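You operate a simulated robot arm through the tools that you are given. There is no shell and no other tool. Be economical: measure what you need, move in short steps, check, and stop when the job is done.

You are at the controls of a simulated robot arm. One attempt, no reset.

JOB
Put the small press cap on the end bay of the aisle table away on the service bench top.

Only the result counts: the job must be done as asked and must still hold three seconds after the hand-in. Knocking over, shifting, dropping, spilling or breaking anything else fails it. A push-on lid holds only when it is set on centred and level and pressed home; a screw cap is set on level and turned clockwise until tight.

ROBOT AND FRAMES
A 6-joint arm with a two-finger parallel gripper, fixed in place. Base frame: the origin is at the foot of the arm, x ahead of it, y to its left, z up. Units: m, rad, N and s.
Its first joint turns from -1.152 to 1.152 rad. Payload 2.1 kg.
The tool frame sits at the grasp point between the pads (the TCP): z along the fingers, y along the line on which they close. The tips reach 0.03 m beyond it. Largest opening 0.094 m; finger width 0.028, thickness 0.01; the body of the gripper, 0.05 by 0.096 m, starts 0.055 m behind the TCP.
Orientation is that of the tool frame in the base frame, as a unit quaternion [x, y, z, w]. With the fingers straight down and closing along the base's y, the tool's x points along the base's -x, its y along +y and its z along -z.

CONTROLS
- The arm moves only by the tool send_rows. Its argument "increments" is a list of rows, each an object of numbers (a shift or turn left out is 0, a gripper value left out holds the last): "claw": the closure, from 0 (fully open) to 1 (shut); "dx", "dy", "dz": the shift along the tool's x, y, z in m; "yaw": the turn about the tool's z in rad. In form: [{"claw": .., "dx": .., "dy": .., "dz": .., "yaw": ..}, ...]. A call has 1 to 10 rows; each row shifts and turns the commanded pose from where the row before left it, along the tool's axes as they then stand. Rows are played at 5 a second. More than 0.05 m and 0.15 rad between two rows, or a gripper value outside its range, and nothing of the call is played. Where a pose cannot be reached the arm comes as near as it can. A force on the tool above 40 N (or 10 N above the force at the start of the call, whichever is more), or a blocked arm, ends the call early, and 0.2 s more pass. The fingers move at their own pace (about 0.072 m/s each) and stop on an object; they squeeze with about 21 N. The grip force told is the motor's: it shows also when the fingers shut on nothing. Time passes only in rows, and 0.2 s behind the last, so rows that do not move let the fingers close. The reply holds the time, the measured pose of the TCP, the force on the tool along the base axes, the opening and the grip force, in the units named above and with some noise, and new pictures: "views" is both (left out), scene, wrist or none.
- Cameras (640 x 400 px; columns grow to the right, rows downward): "scene" is fixed at [0.0534, -0.372, 0.4803]; the picture's right is [0.78, -0.63, 0.00], its down [-0.39, -0.48, -0.79] and it looks along [0.50, 0.61, -0.61] (base axes); focal length 242 px, centre (320, 200). "wrist" rides on the gripper at [-0.037, 0, -0.058] in the tool frame; the picture's right is [0.00, -1.00, 0.00], its down [0.97, 0.00, -0.24] and it looks along [0.24, 0.00, 0.97] (tool axes); focal length 218 px, centre (320, 200).
- pixel_to_xyz(camera, pixels): for up to 12 pixels [column, row] of the newest picture of that camera ("zoom" is the newest enlarged one), the place [x, y, z] in the base frame of the surface seen there, good to about 0.003 m. The clock stands still meanwhile.
- zoom(camera, box): a new picture of the part [left, top, right, bottom] of that camera's present view, enlarged. The clock stands still meanwhile.
- close_job(): hands the job in; it is judged then, once.

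Go step by step. Measure first, check grasps and placings, and put right what went wrong. The budget is 60 turns and 120 pictures, counting those below and the enlarged ones. Unless the task says otherwise, let go and move clear before handing in, and close with one line.

The tools are called after "Call:" by a JSON object that holds its "fn" and its "kwargs". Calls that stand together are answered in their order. send_rows: Moves the arm, as the interface text tells. Its arguments: {"type":"object","properties":{"increments":{"type":"array"},"views":{"type":"string","enum":["both","scene","wrist","none"]}},"required":["increments"]} The other tools are called the same way: pixel_to_xyz (camera, pixels) gives the place of the surface under pixels of a picture; zoom (camera, box) takes an enlarged picture of a part of a camera's view; close_job () hands the job in.

At the start:

```text
time_s: 0.0
tool_pos: [0.2658, 0.1168, 0.2991]
ee_rot: [0.0, 1.0, 0.0, 0.0]
wrist_force: [0.4, -0.2, -0.2]
gripper_width: 0.094
gripper_force: 0.0
```

scene: 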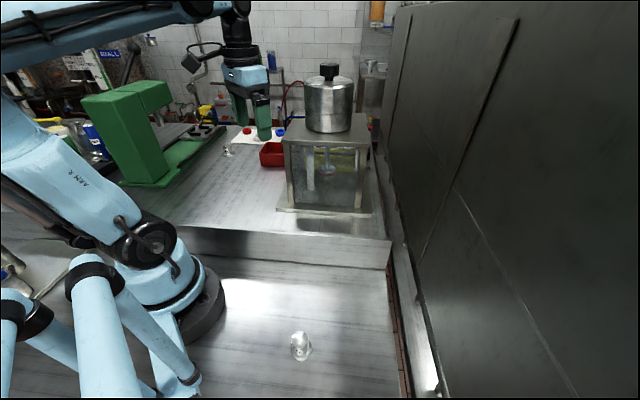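
wrist: 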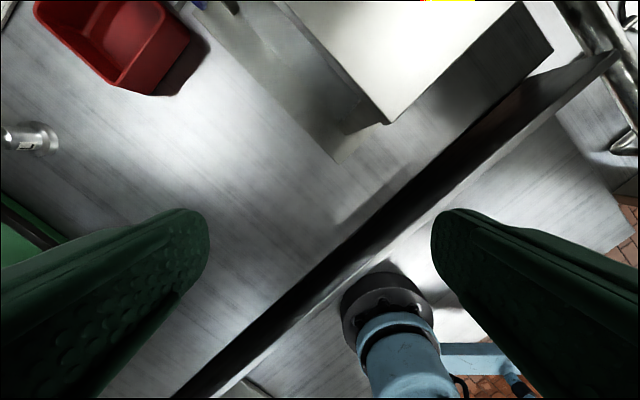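

The scene shows a small shiny thing at (300,345) on the near lower surface and another at (228,150) on the upper one. I'll enlarge and measure both.

Call:
{"fn": "zoom", "kwargs": {"camera": "scene", "box": [240, 290, 400, 390]}}

Call:
{"fn": "zoom", "kwargs": {"camera": "scene", "box": [80, 60, 400, 260]}}

Call:
{"fn": "pixel_to_xyz", "kwargs": {"camera": "scene", "pixels": [[300, 340], [300, 357], [250, 330], [340, 370], [228, 151], [225, 200], [300, 228], [320, 250], [380, 240], [330, 160], [330, 150], [270, 155]]}}

Call:
{"fn": "pixel_to_xyz", "kwargs": {"camera": "wrist", "pixels": [[30, 138], [45, 138], [10, 138], [250, 150], [350, 260], [400, 310], [550, 200], [420, 50], [110, 70], [440, 250], [330, 160], [240, 350]]}}

```text
4.00 times, centred on (320, 340) of scene
```

zoom: 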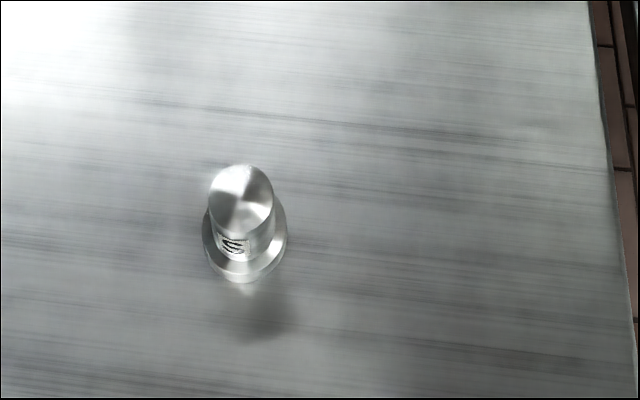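

```text
2.00 times, centred on (240, 160) of scene
```

zoom: 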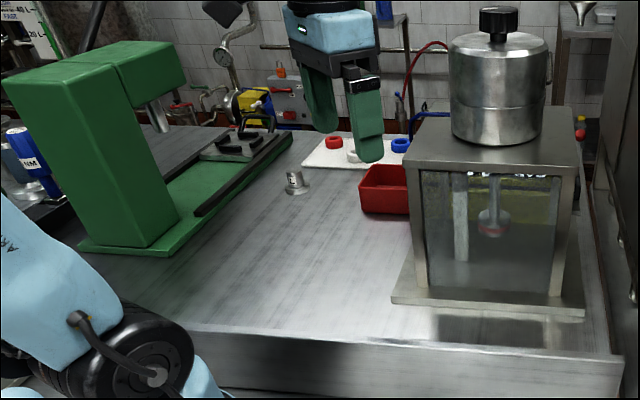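

```text
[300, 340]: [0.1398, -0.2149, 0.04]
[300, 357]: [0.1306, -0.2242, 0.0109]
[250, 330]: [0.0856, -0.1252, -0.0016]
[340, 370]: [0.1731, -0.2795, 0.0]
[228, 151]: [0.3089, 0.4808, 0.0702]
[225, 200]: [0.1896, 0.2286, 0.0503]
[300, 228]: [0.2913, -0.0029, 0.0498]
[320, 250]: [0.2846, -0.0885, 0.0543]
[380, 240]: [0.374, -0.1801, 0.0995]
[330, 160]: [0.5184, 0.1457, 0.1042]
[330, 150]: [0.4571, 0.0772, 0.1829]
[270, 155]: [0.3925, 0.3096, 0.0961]
```

```text
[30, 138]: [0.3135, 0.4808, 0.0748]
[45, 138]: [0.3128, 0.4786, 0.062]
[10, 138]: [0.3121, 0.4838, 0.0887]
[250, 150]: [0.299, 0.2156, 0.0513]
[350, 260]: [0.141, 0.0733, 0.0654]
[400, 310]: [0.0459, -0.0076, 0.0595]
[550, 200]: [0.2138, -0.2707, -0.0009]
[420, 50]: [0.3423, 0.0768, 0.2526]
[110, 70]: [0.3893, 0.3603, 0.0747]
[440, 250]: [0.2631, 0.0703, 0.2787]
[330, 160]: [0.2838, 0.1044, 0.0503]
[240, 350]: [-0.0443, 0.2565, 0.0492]
```

There are two similar marked caps: one at (0.135,-0.22) on the low surface and one at (0.31,0.48) on the raised surface. I'll read the signs and marks to tell which surface and which cap is meant.

Call:
{"fn": "zoom", "kwargs": {"camera": "scene", "box": [0, 20, 160, 120]}}

Call:
{"fn": "zoom", "kwargs": {"camera": "scene", "box": [204, 130, 252, 160]}}

Call:
{"fn": "zoom", "kwargs": {"camera": "scene", "box": [280, 325, 320, 365]}}

Call:
{"fn": "zoom", "kwargs": {"camera": "wrist", "box": [400, 0, 640, 150]}}

Call:
{"fn": "zoom", "kwargs": {"camera": "scene", "box": [360, 180, 520, 400]}}

```text
4.00 times, centred on (80, 70) of scene
```

zoom: 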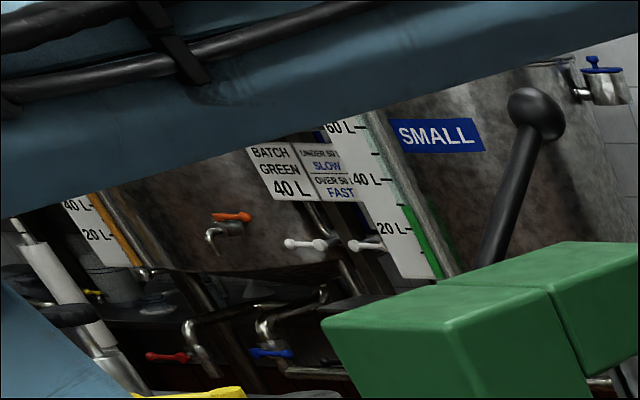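

```text
13.33 times, centred on (228, 145) of scene
```

zoom: 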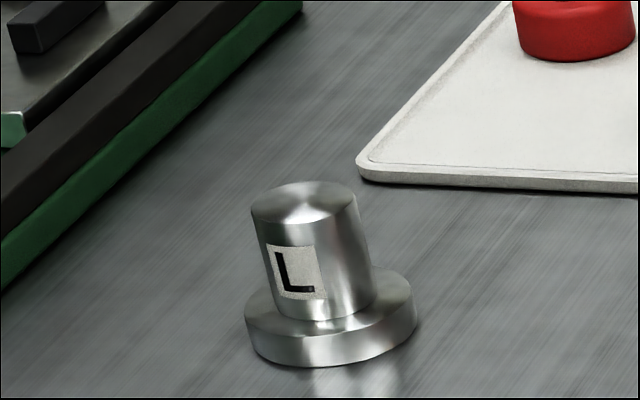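

```text
10.00 times, centred on (300, 345) of scene
```

zoom: 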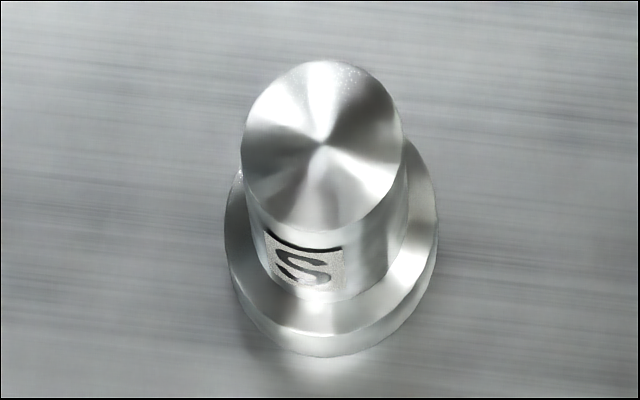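

```text
2.67 times, centred on (520, 75) of wrist
```

zoom: 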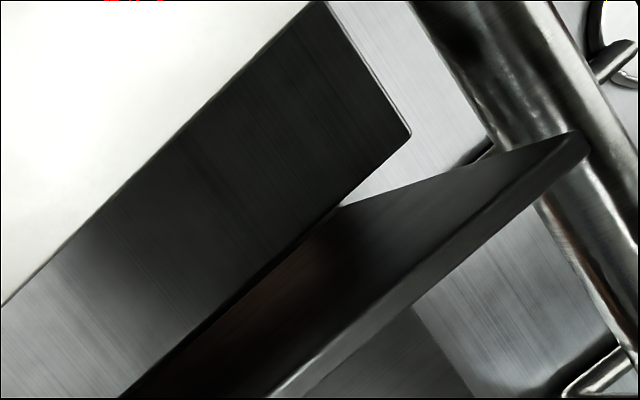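

```text
1.82 times, centred on (440, 290) of scene
```

zoom: 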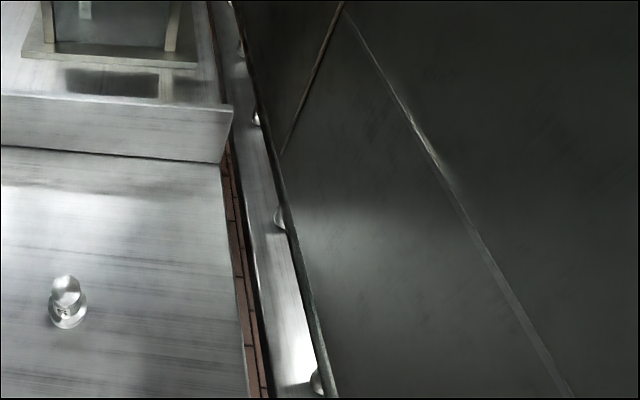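

The low-surface cap is marked S (the small one) and sits at about (0.140,-0.214), top z≈0.04. The L one on the raised bench must be left alone. I'll measure the obstacles (tank, rim, wall) before travelling.

Call:
{"fn": "pixel_to_xyz", "kwargs": {"camera": "scene", "pixels": [[284, 145], [362, 147], [280, 207], [368, 212], [388, 245], [200, 231], [420, 340], [430, 250], [395, 380], [330, 118], [329, 68], [240, 135]]}}

Call:
{"fn": "pixel_to_xyz", "kwargs": {"camera": "wrist", "pixels": [[386, 120], [335, 160], [550, 50], [612, 55], [160, 90], [250, 200], [200, 160], [60, 225], [20, 230], [450, 170], [320, 290], [600, 120]]}}

```text
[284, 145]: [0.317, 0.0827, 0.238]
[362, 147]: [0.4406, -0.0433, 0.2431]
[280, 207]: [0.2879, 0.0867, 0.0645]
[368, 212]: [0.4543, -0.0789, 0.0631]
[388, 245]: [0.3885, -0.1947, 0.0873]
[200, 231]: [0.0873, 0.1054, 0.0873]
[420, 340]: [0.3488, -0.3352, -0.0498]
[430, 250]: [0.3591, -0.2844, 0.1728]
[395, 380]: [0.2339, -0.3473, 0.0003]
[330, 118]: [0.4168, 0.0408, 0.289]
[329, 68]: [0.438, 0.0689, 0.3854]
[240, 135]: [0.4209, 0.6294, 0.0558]
```

```text
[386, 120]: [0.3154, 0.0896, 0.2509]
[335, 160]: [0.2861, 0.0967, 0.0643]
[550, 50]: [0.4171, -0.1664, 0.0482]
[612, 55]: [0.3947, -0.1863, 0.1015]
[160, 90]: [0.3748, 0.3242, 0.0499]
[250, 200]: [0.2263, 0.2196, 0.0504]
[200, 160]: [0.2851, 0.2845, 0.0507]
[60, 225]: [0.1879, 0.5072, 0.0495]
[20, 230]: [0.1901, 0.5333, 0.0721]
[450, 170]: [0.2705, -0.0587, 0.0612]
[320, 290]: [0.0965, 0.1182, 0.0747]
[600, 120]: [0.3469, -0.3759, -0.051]
```

Tank corner is at (0.316,0.085) up to z 0.25, rim along x+y≈0.19 with top ≈0.10, and open bench at (0.23,0.22), z 0.05. I'll draw back in x and then travel along -y high up.

Call:
{"fn": "send_rows", "kwargs": {"increments": [{"claw": 0, "dx": 0.035}, {"dx": 0.03}, {"dy": -0.047}, {"dy": -0.047}, {"dy": -0.047}, {"dy": -0.047}, {"dy": -0.047}, {"dy": -0.047}, {"dy": -0.047}, {"dx": 0.03}], "views": "both"}}

```text
time_s: 2.2
tool_pos: [0.1692, -0.2107, 0.2976]
ee_rot: [-0.001, 1.0, 0.0, 0.0]
wrist_force: [-0.3, 0.1, -0.3]
gripper_width: 0.0942
gripper_force: 0.1
```

scene: 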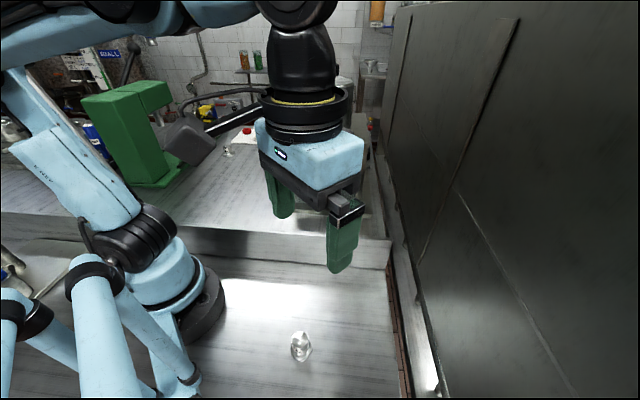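
wrist: 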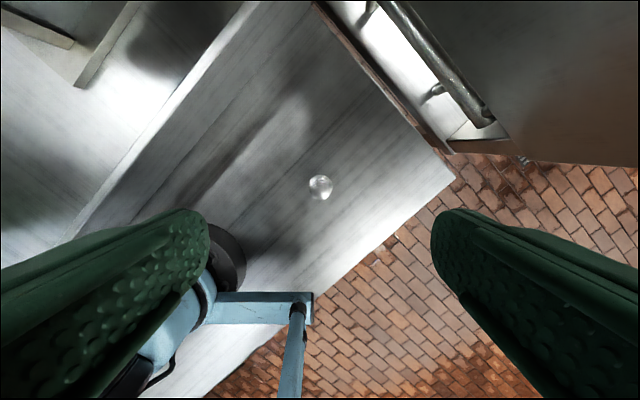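

The cap shows in the wrist picture at (320,187), and there's a blue strut near (265,300). Measuring both.

Call:
{"fn": "zoom", "kwargs": {"camera": "wrist", "box": [288, 167, 352, 207]}}

Call:
{"fn": "pixel_to_xyz", "kwargs": {"camera": "wrist", "pixels": [[320, 180], [320, 187], [312, 187], [328, 187], [250, 303], [305, 305], [310, 325], [292, 370], [300, 295], [350, 260]]}}

```text
10.00 times, centred on (320, 187) of wrist
```

zoom: 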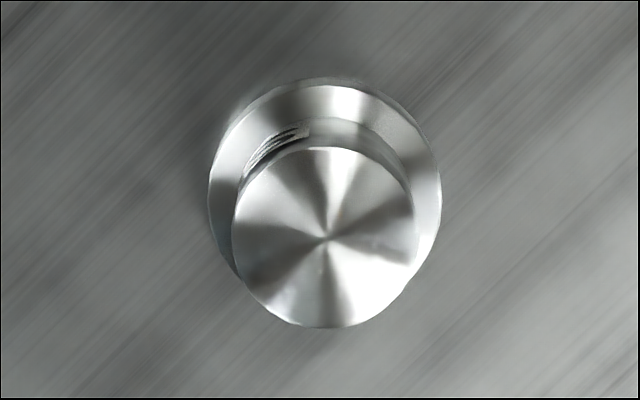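

```text
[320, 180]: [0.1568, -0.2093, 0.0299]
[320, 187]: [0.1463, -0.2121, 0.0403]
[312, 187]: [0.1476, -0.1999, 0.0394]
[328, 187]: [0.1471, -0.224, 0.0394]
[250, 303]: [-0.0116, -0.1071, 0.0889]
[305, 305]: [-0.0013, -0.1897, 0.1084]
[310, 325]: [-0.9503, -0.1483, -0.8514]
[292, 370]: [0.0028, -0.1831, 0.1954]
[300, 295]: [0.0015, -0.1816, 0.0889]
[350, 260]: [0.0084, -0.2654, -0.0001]
```

Cap top centre is at about wrist (320.5,191), i.e. (0.1415,-0.212), top z 0.040. Descending to z≈0.12 over it for a check.

Call:
{"fn": "send_rows", "kwargs": {"increments": [{"dx": 0.028, "dy": -0.001}, {"dz": 0.045}, {"dz": 0.045}, {"dz": 0.045}, {"dz": 0.04}, {}], "views": "both"}}

```text
time_s: 3.6
tool_pos: [0.1422, -0.2093, 0.1214]
ee_rot: [0.001, 1.0, 0.0, 0.001]
wrist_force: [-0.4, 0.1, 0.5]
gripper_width: 0.094
gripper_force: 0.0
```

scene: 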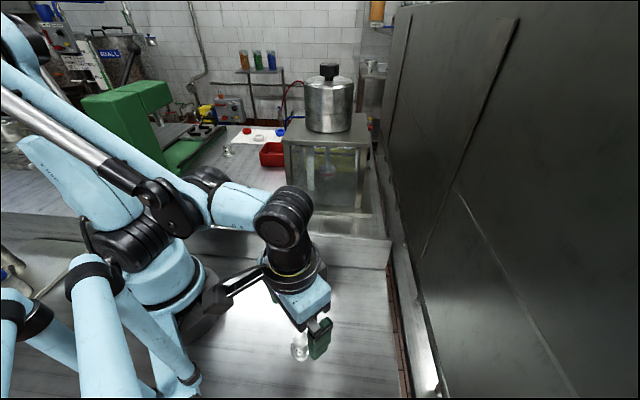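
wrist: 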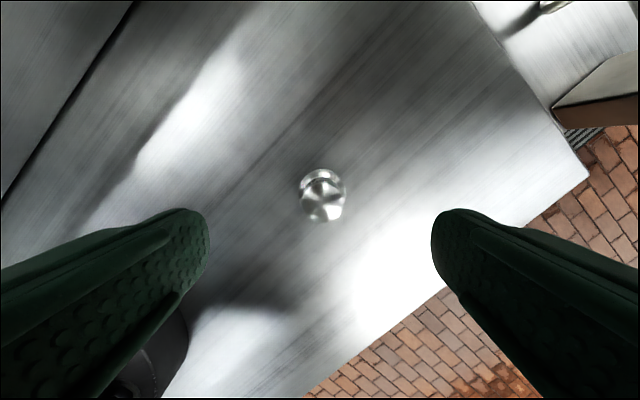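

Cap top is at wrist (322,202), which projects to (0.143,-0.2105), within about 1 mm of the tool axis. I'll descend to z≈0.046 so the tips end above the flange.

Call:
{"fn": "send_rows", "kwargs": {"increments": [{"dy": -0.001, "dz": 0.03}, {"dz": 0.03}, {"dz": 0.0155}, {}], "views": "both"}}

```text
time_s: 4.6
tool_pos: [0.1399, -0.2132, 0.0466]
ee_rot: [0.0, 1.0, 0.0, 0.0]
wrist_force: [0.1, 0.0, 0.7]
gripper_width: 0.0939
gripper_force: 0.1
```

scene: 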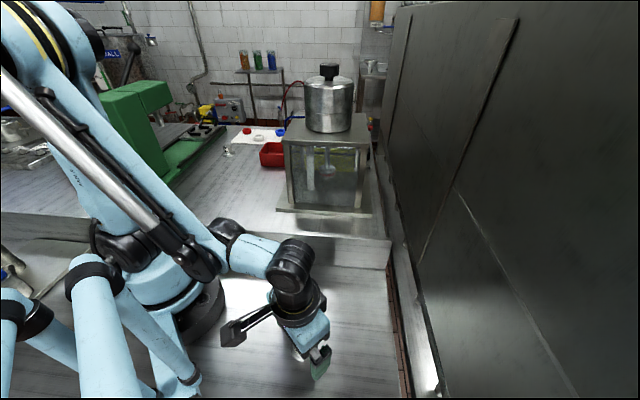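
wrist: 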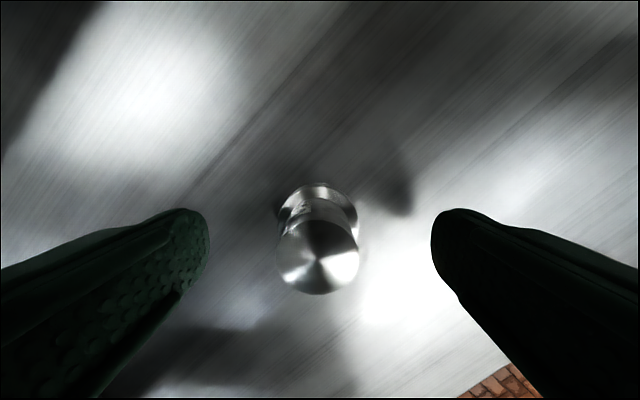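

Cap top (317,252) projects about 3 mm ahead of the tool in x and is centred between the fingers. I'll trim that and close.

Call:
{"fn": "send_rows", "kwargs": {"increments": [{"dx": -0.002, "dy": 0.001}, {"claw": 1}, {"claw": 1}, {"claw": 1}, {"claw": 1}, {"claw": 1}], "views": "wrist"}}

```text
time_s: 6.0
tool_pos: [0.1431, -0.2116, 0.0475]
ee_rot: [0.0, 1.0, 0.0, -0.001]
wrist_force: [-0.5, -0.7, 0.2]
gripper_width: 0.0269
gripper_force: 21.5
```

wrist: 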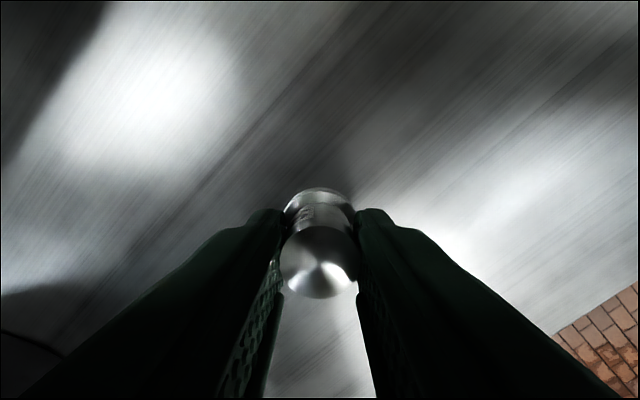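

The fingers stopped at 27 mm with 21 N, so the cap is held by its body. Lifting straight up.

Call:
{"fn": "send_rows", "kwargs": {"increments": [{"dz": -0.02}, {"dz": -0.04}, {"dz": -0.045}, {"dz": -0.045}, {"dz": -0.045}, {"dx": -0.03}, {"dx": -0.03}, {}], "views": "both"}}

```text
time_s: 7.8
tool_pos: [0.2026, -0.2125, 0.2428]
ee_rot: [0.0, 1.0, 0.0, 0.0]
wrist_force: [0.2, 0.0, -1.0]
gripper_width: 0.0271
gripper_force: 20.7
```

scene: 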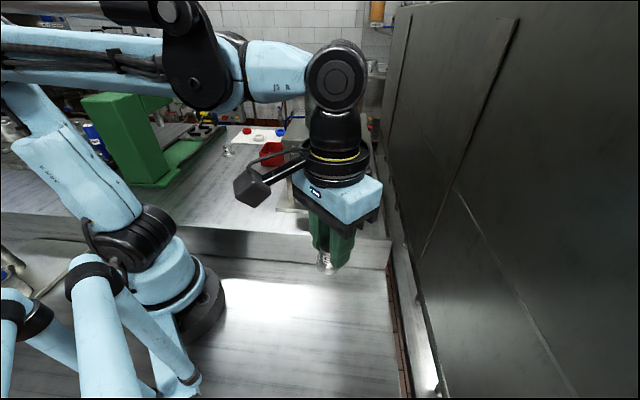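
wrist: 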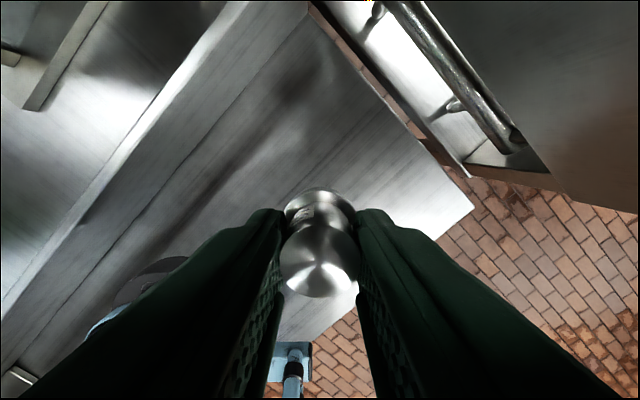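

The cap is held and clear (z 0.243, bottom ≈0.20). Carrying it along +y at x≈0.20, well clear of the tank corner and over the rim.

Call:
{"fn": "send_rows", "kwargs": {"increments": [{"dy": 0.03}, {"dy": 0.048}, {"dy": 0.048}, {"dy": 0.048}, {"dy": 0.048}, {"dy": 0.048}, {"dy": 0.048}, {"dy": 0.048}, {"dy": 0.048}, {"dy": 0.03, "dx": -0.02}], "views": "both"}}

```text
time_s: 10.0
tool_pos: [0.2224, 0.2312, 0.2423]
ee_rot: [0.001, 1.0, 0.0, 0.0]
wrist_force: [-0.5, -0.1, -2.0]
gripper_width: 0.0269
gripper_force: 20.9
```

scene: 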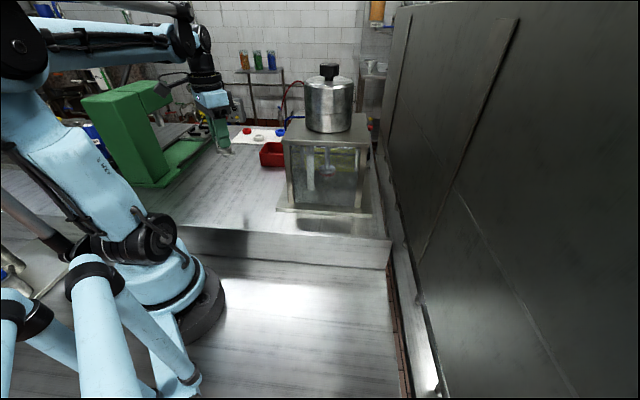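
wrist: 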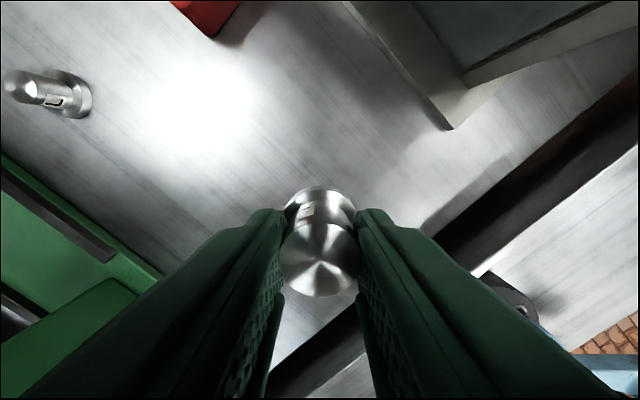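

The cap is over the open bench. I'll measure the bench around the target and the green press edge at (160,275).

Call:
{"fn": "pixel_to_xyz", "kwargs": {"camera": "wrist", "pixels": [[200, 230], [320, 175], [440, 215], [160, 275], [110, 330], [100, 255], [320, 320], [260, 200], [395, 200], [447, 128]]}}

```text
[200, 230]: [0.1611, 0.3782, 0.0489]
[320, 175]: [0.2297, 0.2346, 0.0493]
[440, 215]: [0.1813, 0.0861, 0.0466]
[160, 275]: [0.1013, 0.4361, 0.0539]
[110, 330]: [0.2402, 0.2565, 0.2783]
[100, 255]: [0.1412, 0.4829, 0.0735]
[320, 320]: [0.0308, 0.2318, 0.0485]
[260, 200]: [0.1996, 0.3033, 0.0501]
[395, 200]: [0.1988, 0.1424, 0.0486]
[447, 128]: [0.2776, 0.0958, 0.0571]
```

The bench at (0.23,0.235) is clear, z 0.0495, so contact is expected at TCP z≈0.096. Lowering to about 0.106 first.

Call:
{"fn": "send_rows", "kwargs": {"increments": [{"dz": 0.04}, {"dz": 0.04}, {"dz": 0.035}, {"dz": 0.021}, {}], "views": "scene"}}

```text
time_s: 11.2
tool_pos: [0.2252, 0.2311, 0.1066]
ee_rot: [-0.001, 1.0, 0.0, 0.0]
wrist_force: [-0.5, -0.4, -0.5]
gripper_width: 0.0267
gripper_force: 20.5
```

scene: 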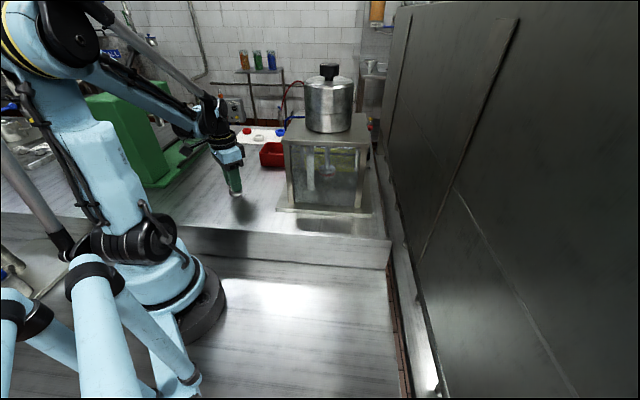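

No contact yet at z 0.1066. Lowering in small steps and watching the force.

Call:
{"fn": "send_rows", "kwargs": {"increments": [{"dz": 0.003}, {"dz": 0.003}, {"dz": 0.002}, {"dz": 0.001}, {}], "views": "none"}}

```text
time_s: 12.4
tool_pos: [0.2245, 0.2316, 0.0982]
ee_rot: [-0.001, 1.0, 0.0, 0.0]
wrist_force: [0.0, 0.1, -1.7]
gripper_width: 0.0271
gripper_force: 20.9
```

Still no clear contact at 0.098. Going on by single millimetres.

Call:
{"fn": "send_rows", "kwargs": {"increments": [{"dz": 0.001}, {}], "views": "none"}}

Call:
{"fn": "send_rows", "kwargs": {"increments": [{"dz": 0.001}, {}], "views": "wrist"}}

```text
time_s: 13.0
tool_pos: [0.2243, 0.2316, 0.0975]
ee_rot: [-0.001, 1.0, 0.0, -0.001]
wrist_force: [0.4, -2.4, 16.7]
gripper_width: 0.0268
gripper_force: 20.4
```

```text
time_s: 13.6
tool_pos: [0.2239, 0.2317, 0.0962]
ee_rot: [0.0, 1.0, 0.0, 0.001]
wrist_force: [2.2, -1.7, 16.0]
gripper_width: 0.027
gripper_force: 20.6
```

wrist: 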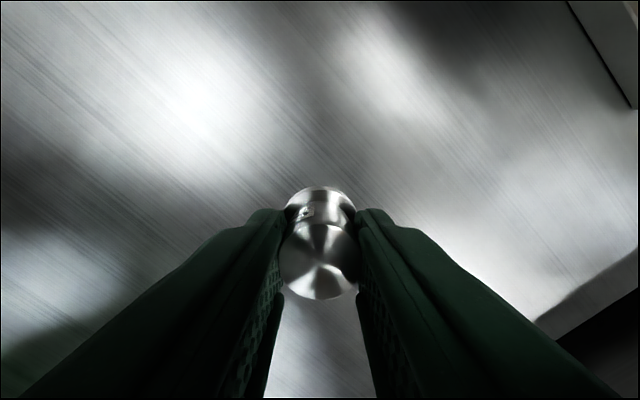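

The force rose to 16 N up, so the cap is seated on the bench. I'll ease off 1 mm, open, and rise.

Call:
{"fn": "send_rows", "kwargs": {"increments": [{"dz": -0.001}, {"claw": 0.3}, {"claw": 0.3}, {"claw": 0.8}, {"claw": 0}, {"claw": 0}, {"claw": 0}, {"claw": 0}], "views": "wrist"}}

```text
time_s: 15.4
tool_pos: [0.2244, 0.2322, 0.0962]
ee_rot: [-0.001, 1.0, 0.0, -0.001]
wrist_force: [0.3, -0.5, -0.2]
gripper_width: 0.0942
gripper_force: 0.1
```

wrist: 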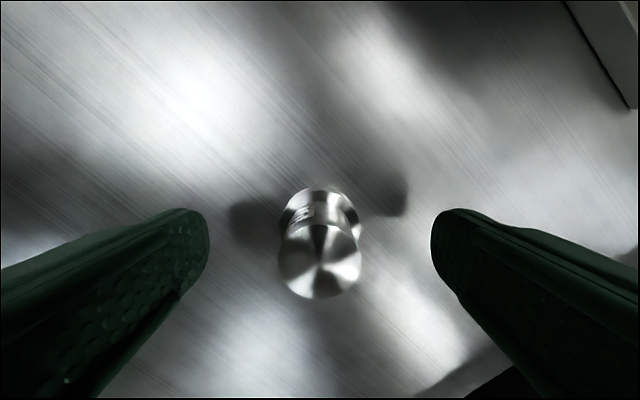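

The cap stands free between the open fingers. Rising clear.

Call:
{"fn": "send_rows", "kwargs": {"increments": [{"dz": -0.02}, {"dz": -0.04}, {"dz": -0.045}, {"dz": -0.045}, {"dz": -0.045}, {}, {}], "views": "both"}}

```text
time_s: 17.0
tool_pos: [0.2246, 0.2327, 0.289]
ee_rot: [0.0, 1.0, 0.0, 0.0]
wrist_force: [1.1, 0.9, 0.1]
gripper_width: 0.0941
gripper_force: 0.1
```

scene: 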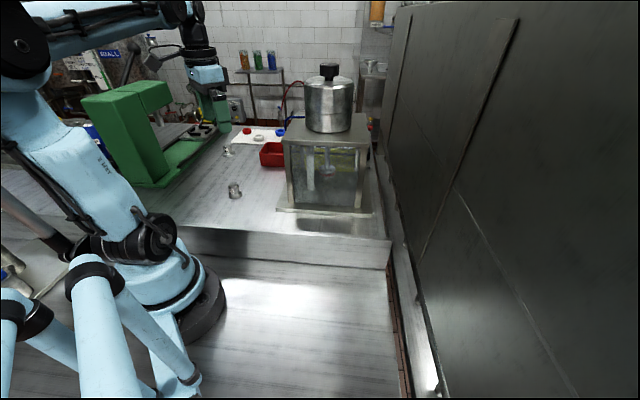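
wrist: 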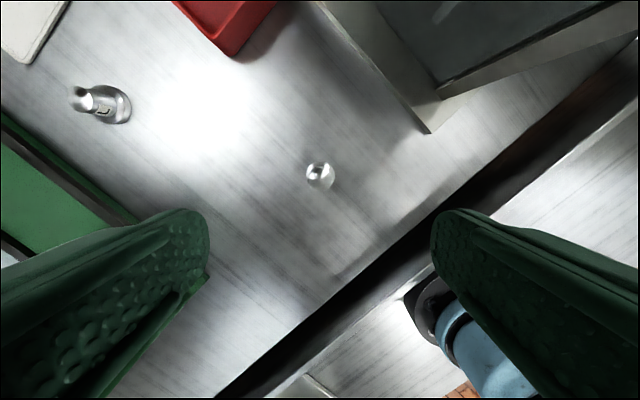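

The S cap stands upright on the raised bench at scene (235,190), the L cap and the rest are untouched, and the arm is clear. Handing in.

Call:
{"fn": "close_job", "kwargs": {}}

```text
The job is handed in.
```

I moved the small press cap (marked S) from the low surface to the raised bench. It stands upright there at about (0.22, 0.23), with the gripper open and clear and nothing else disturbed. No sign named either surface, so I took the low one as the aisle table's end bay and the raised one as the service bench top.
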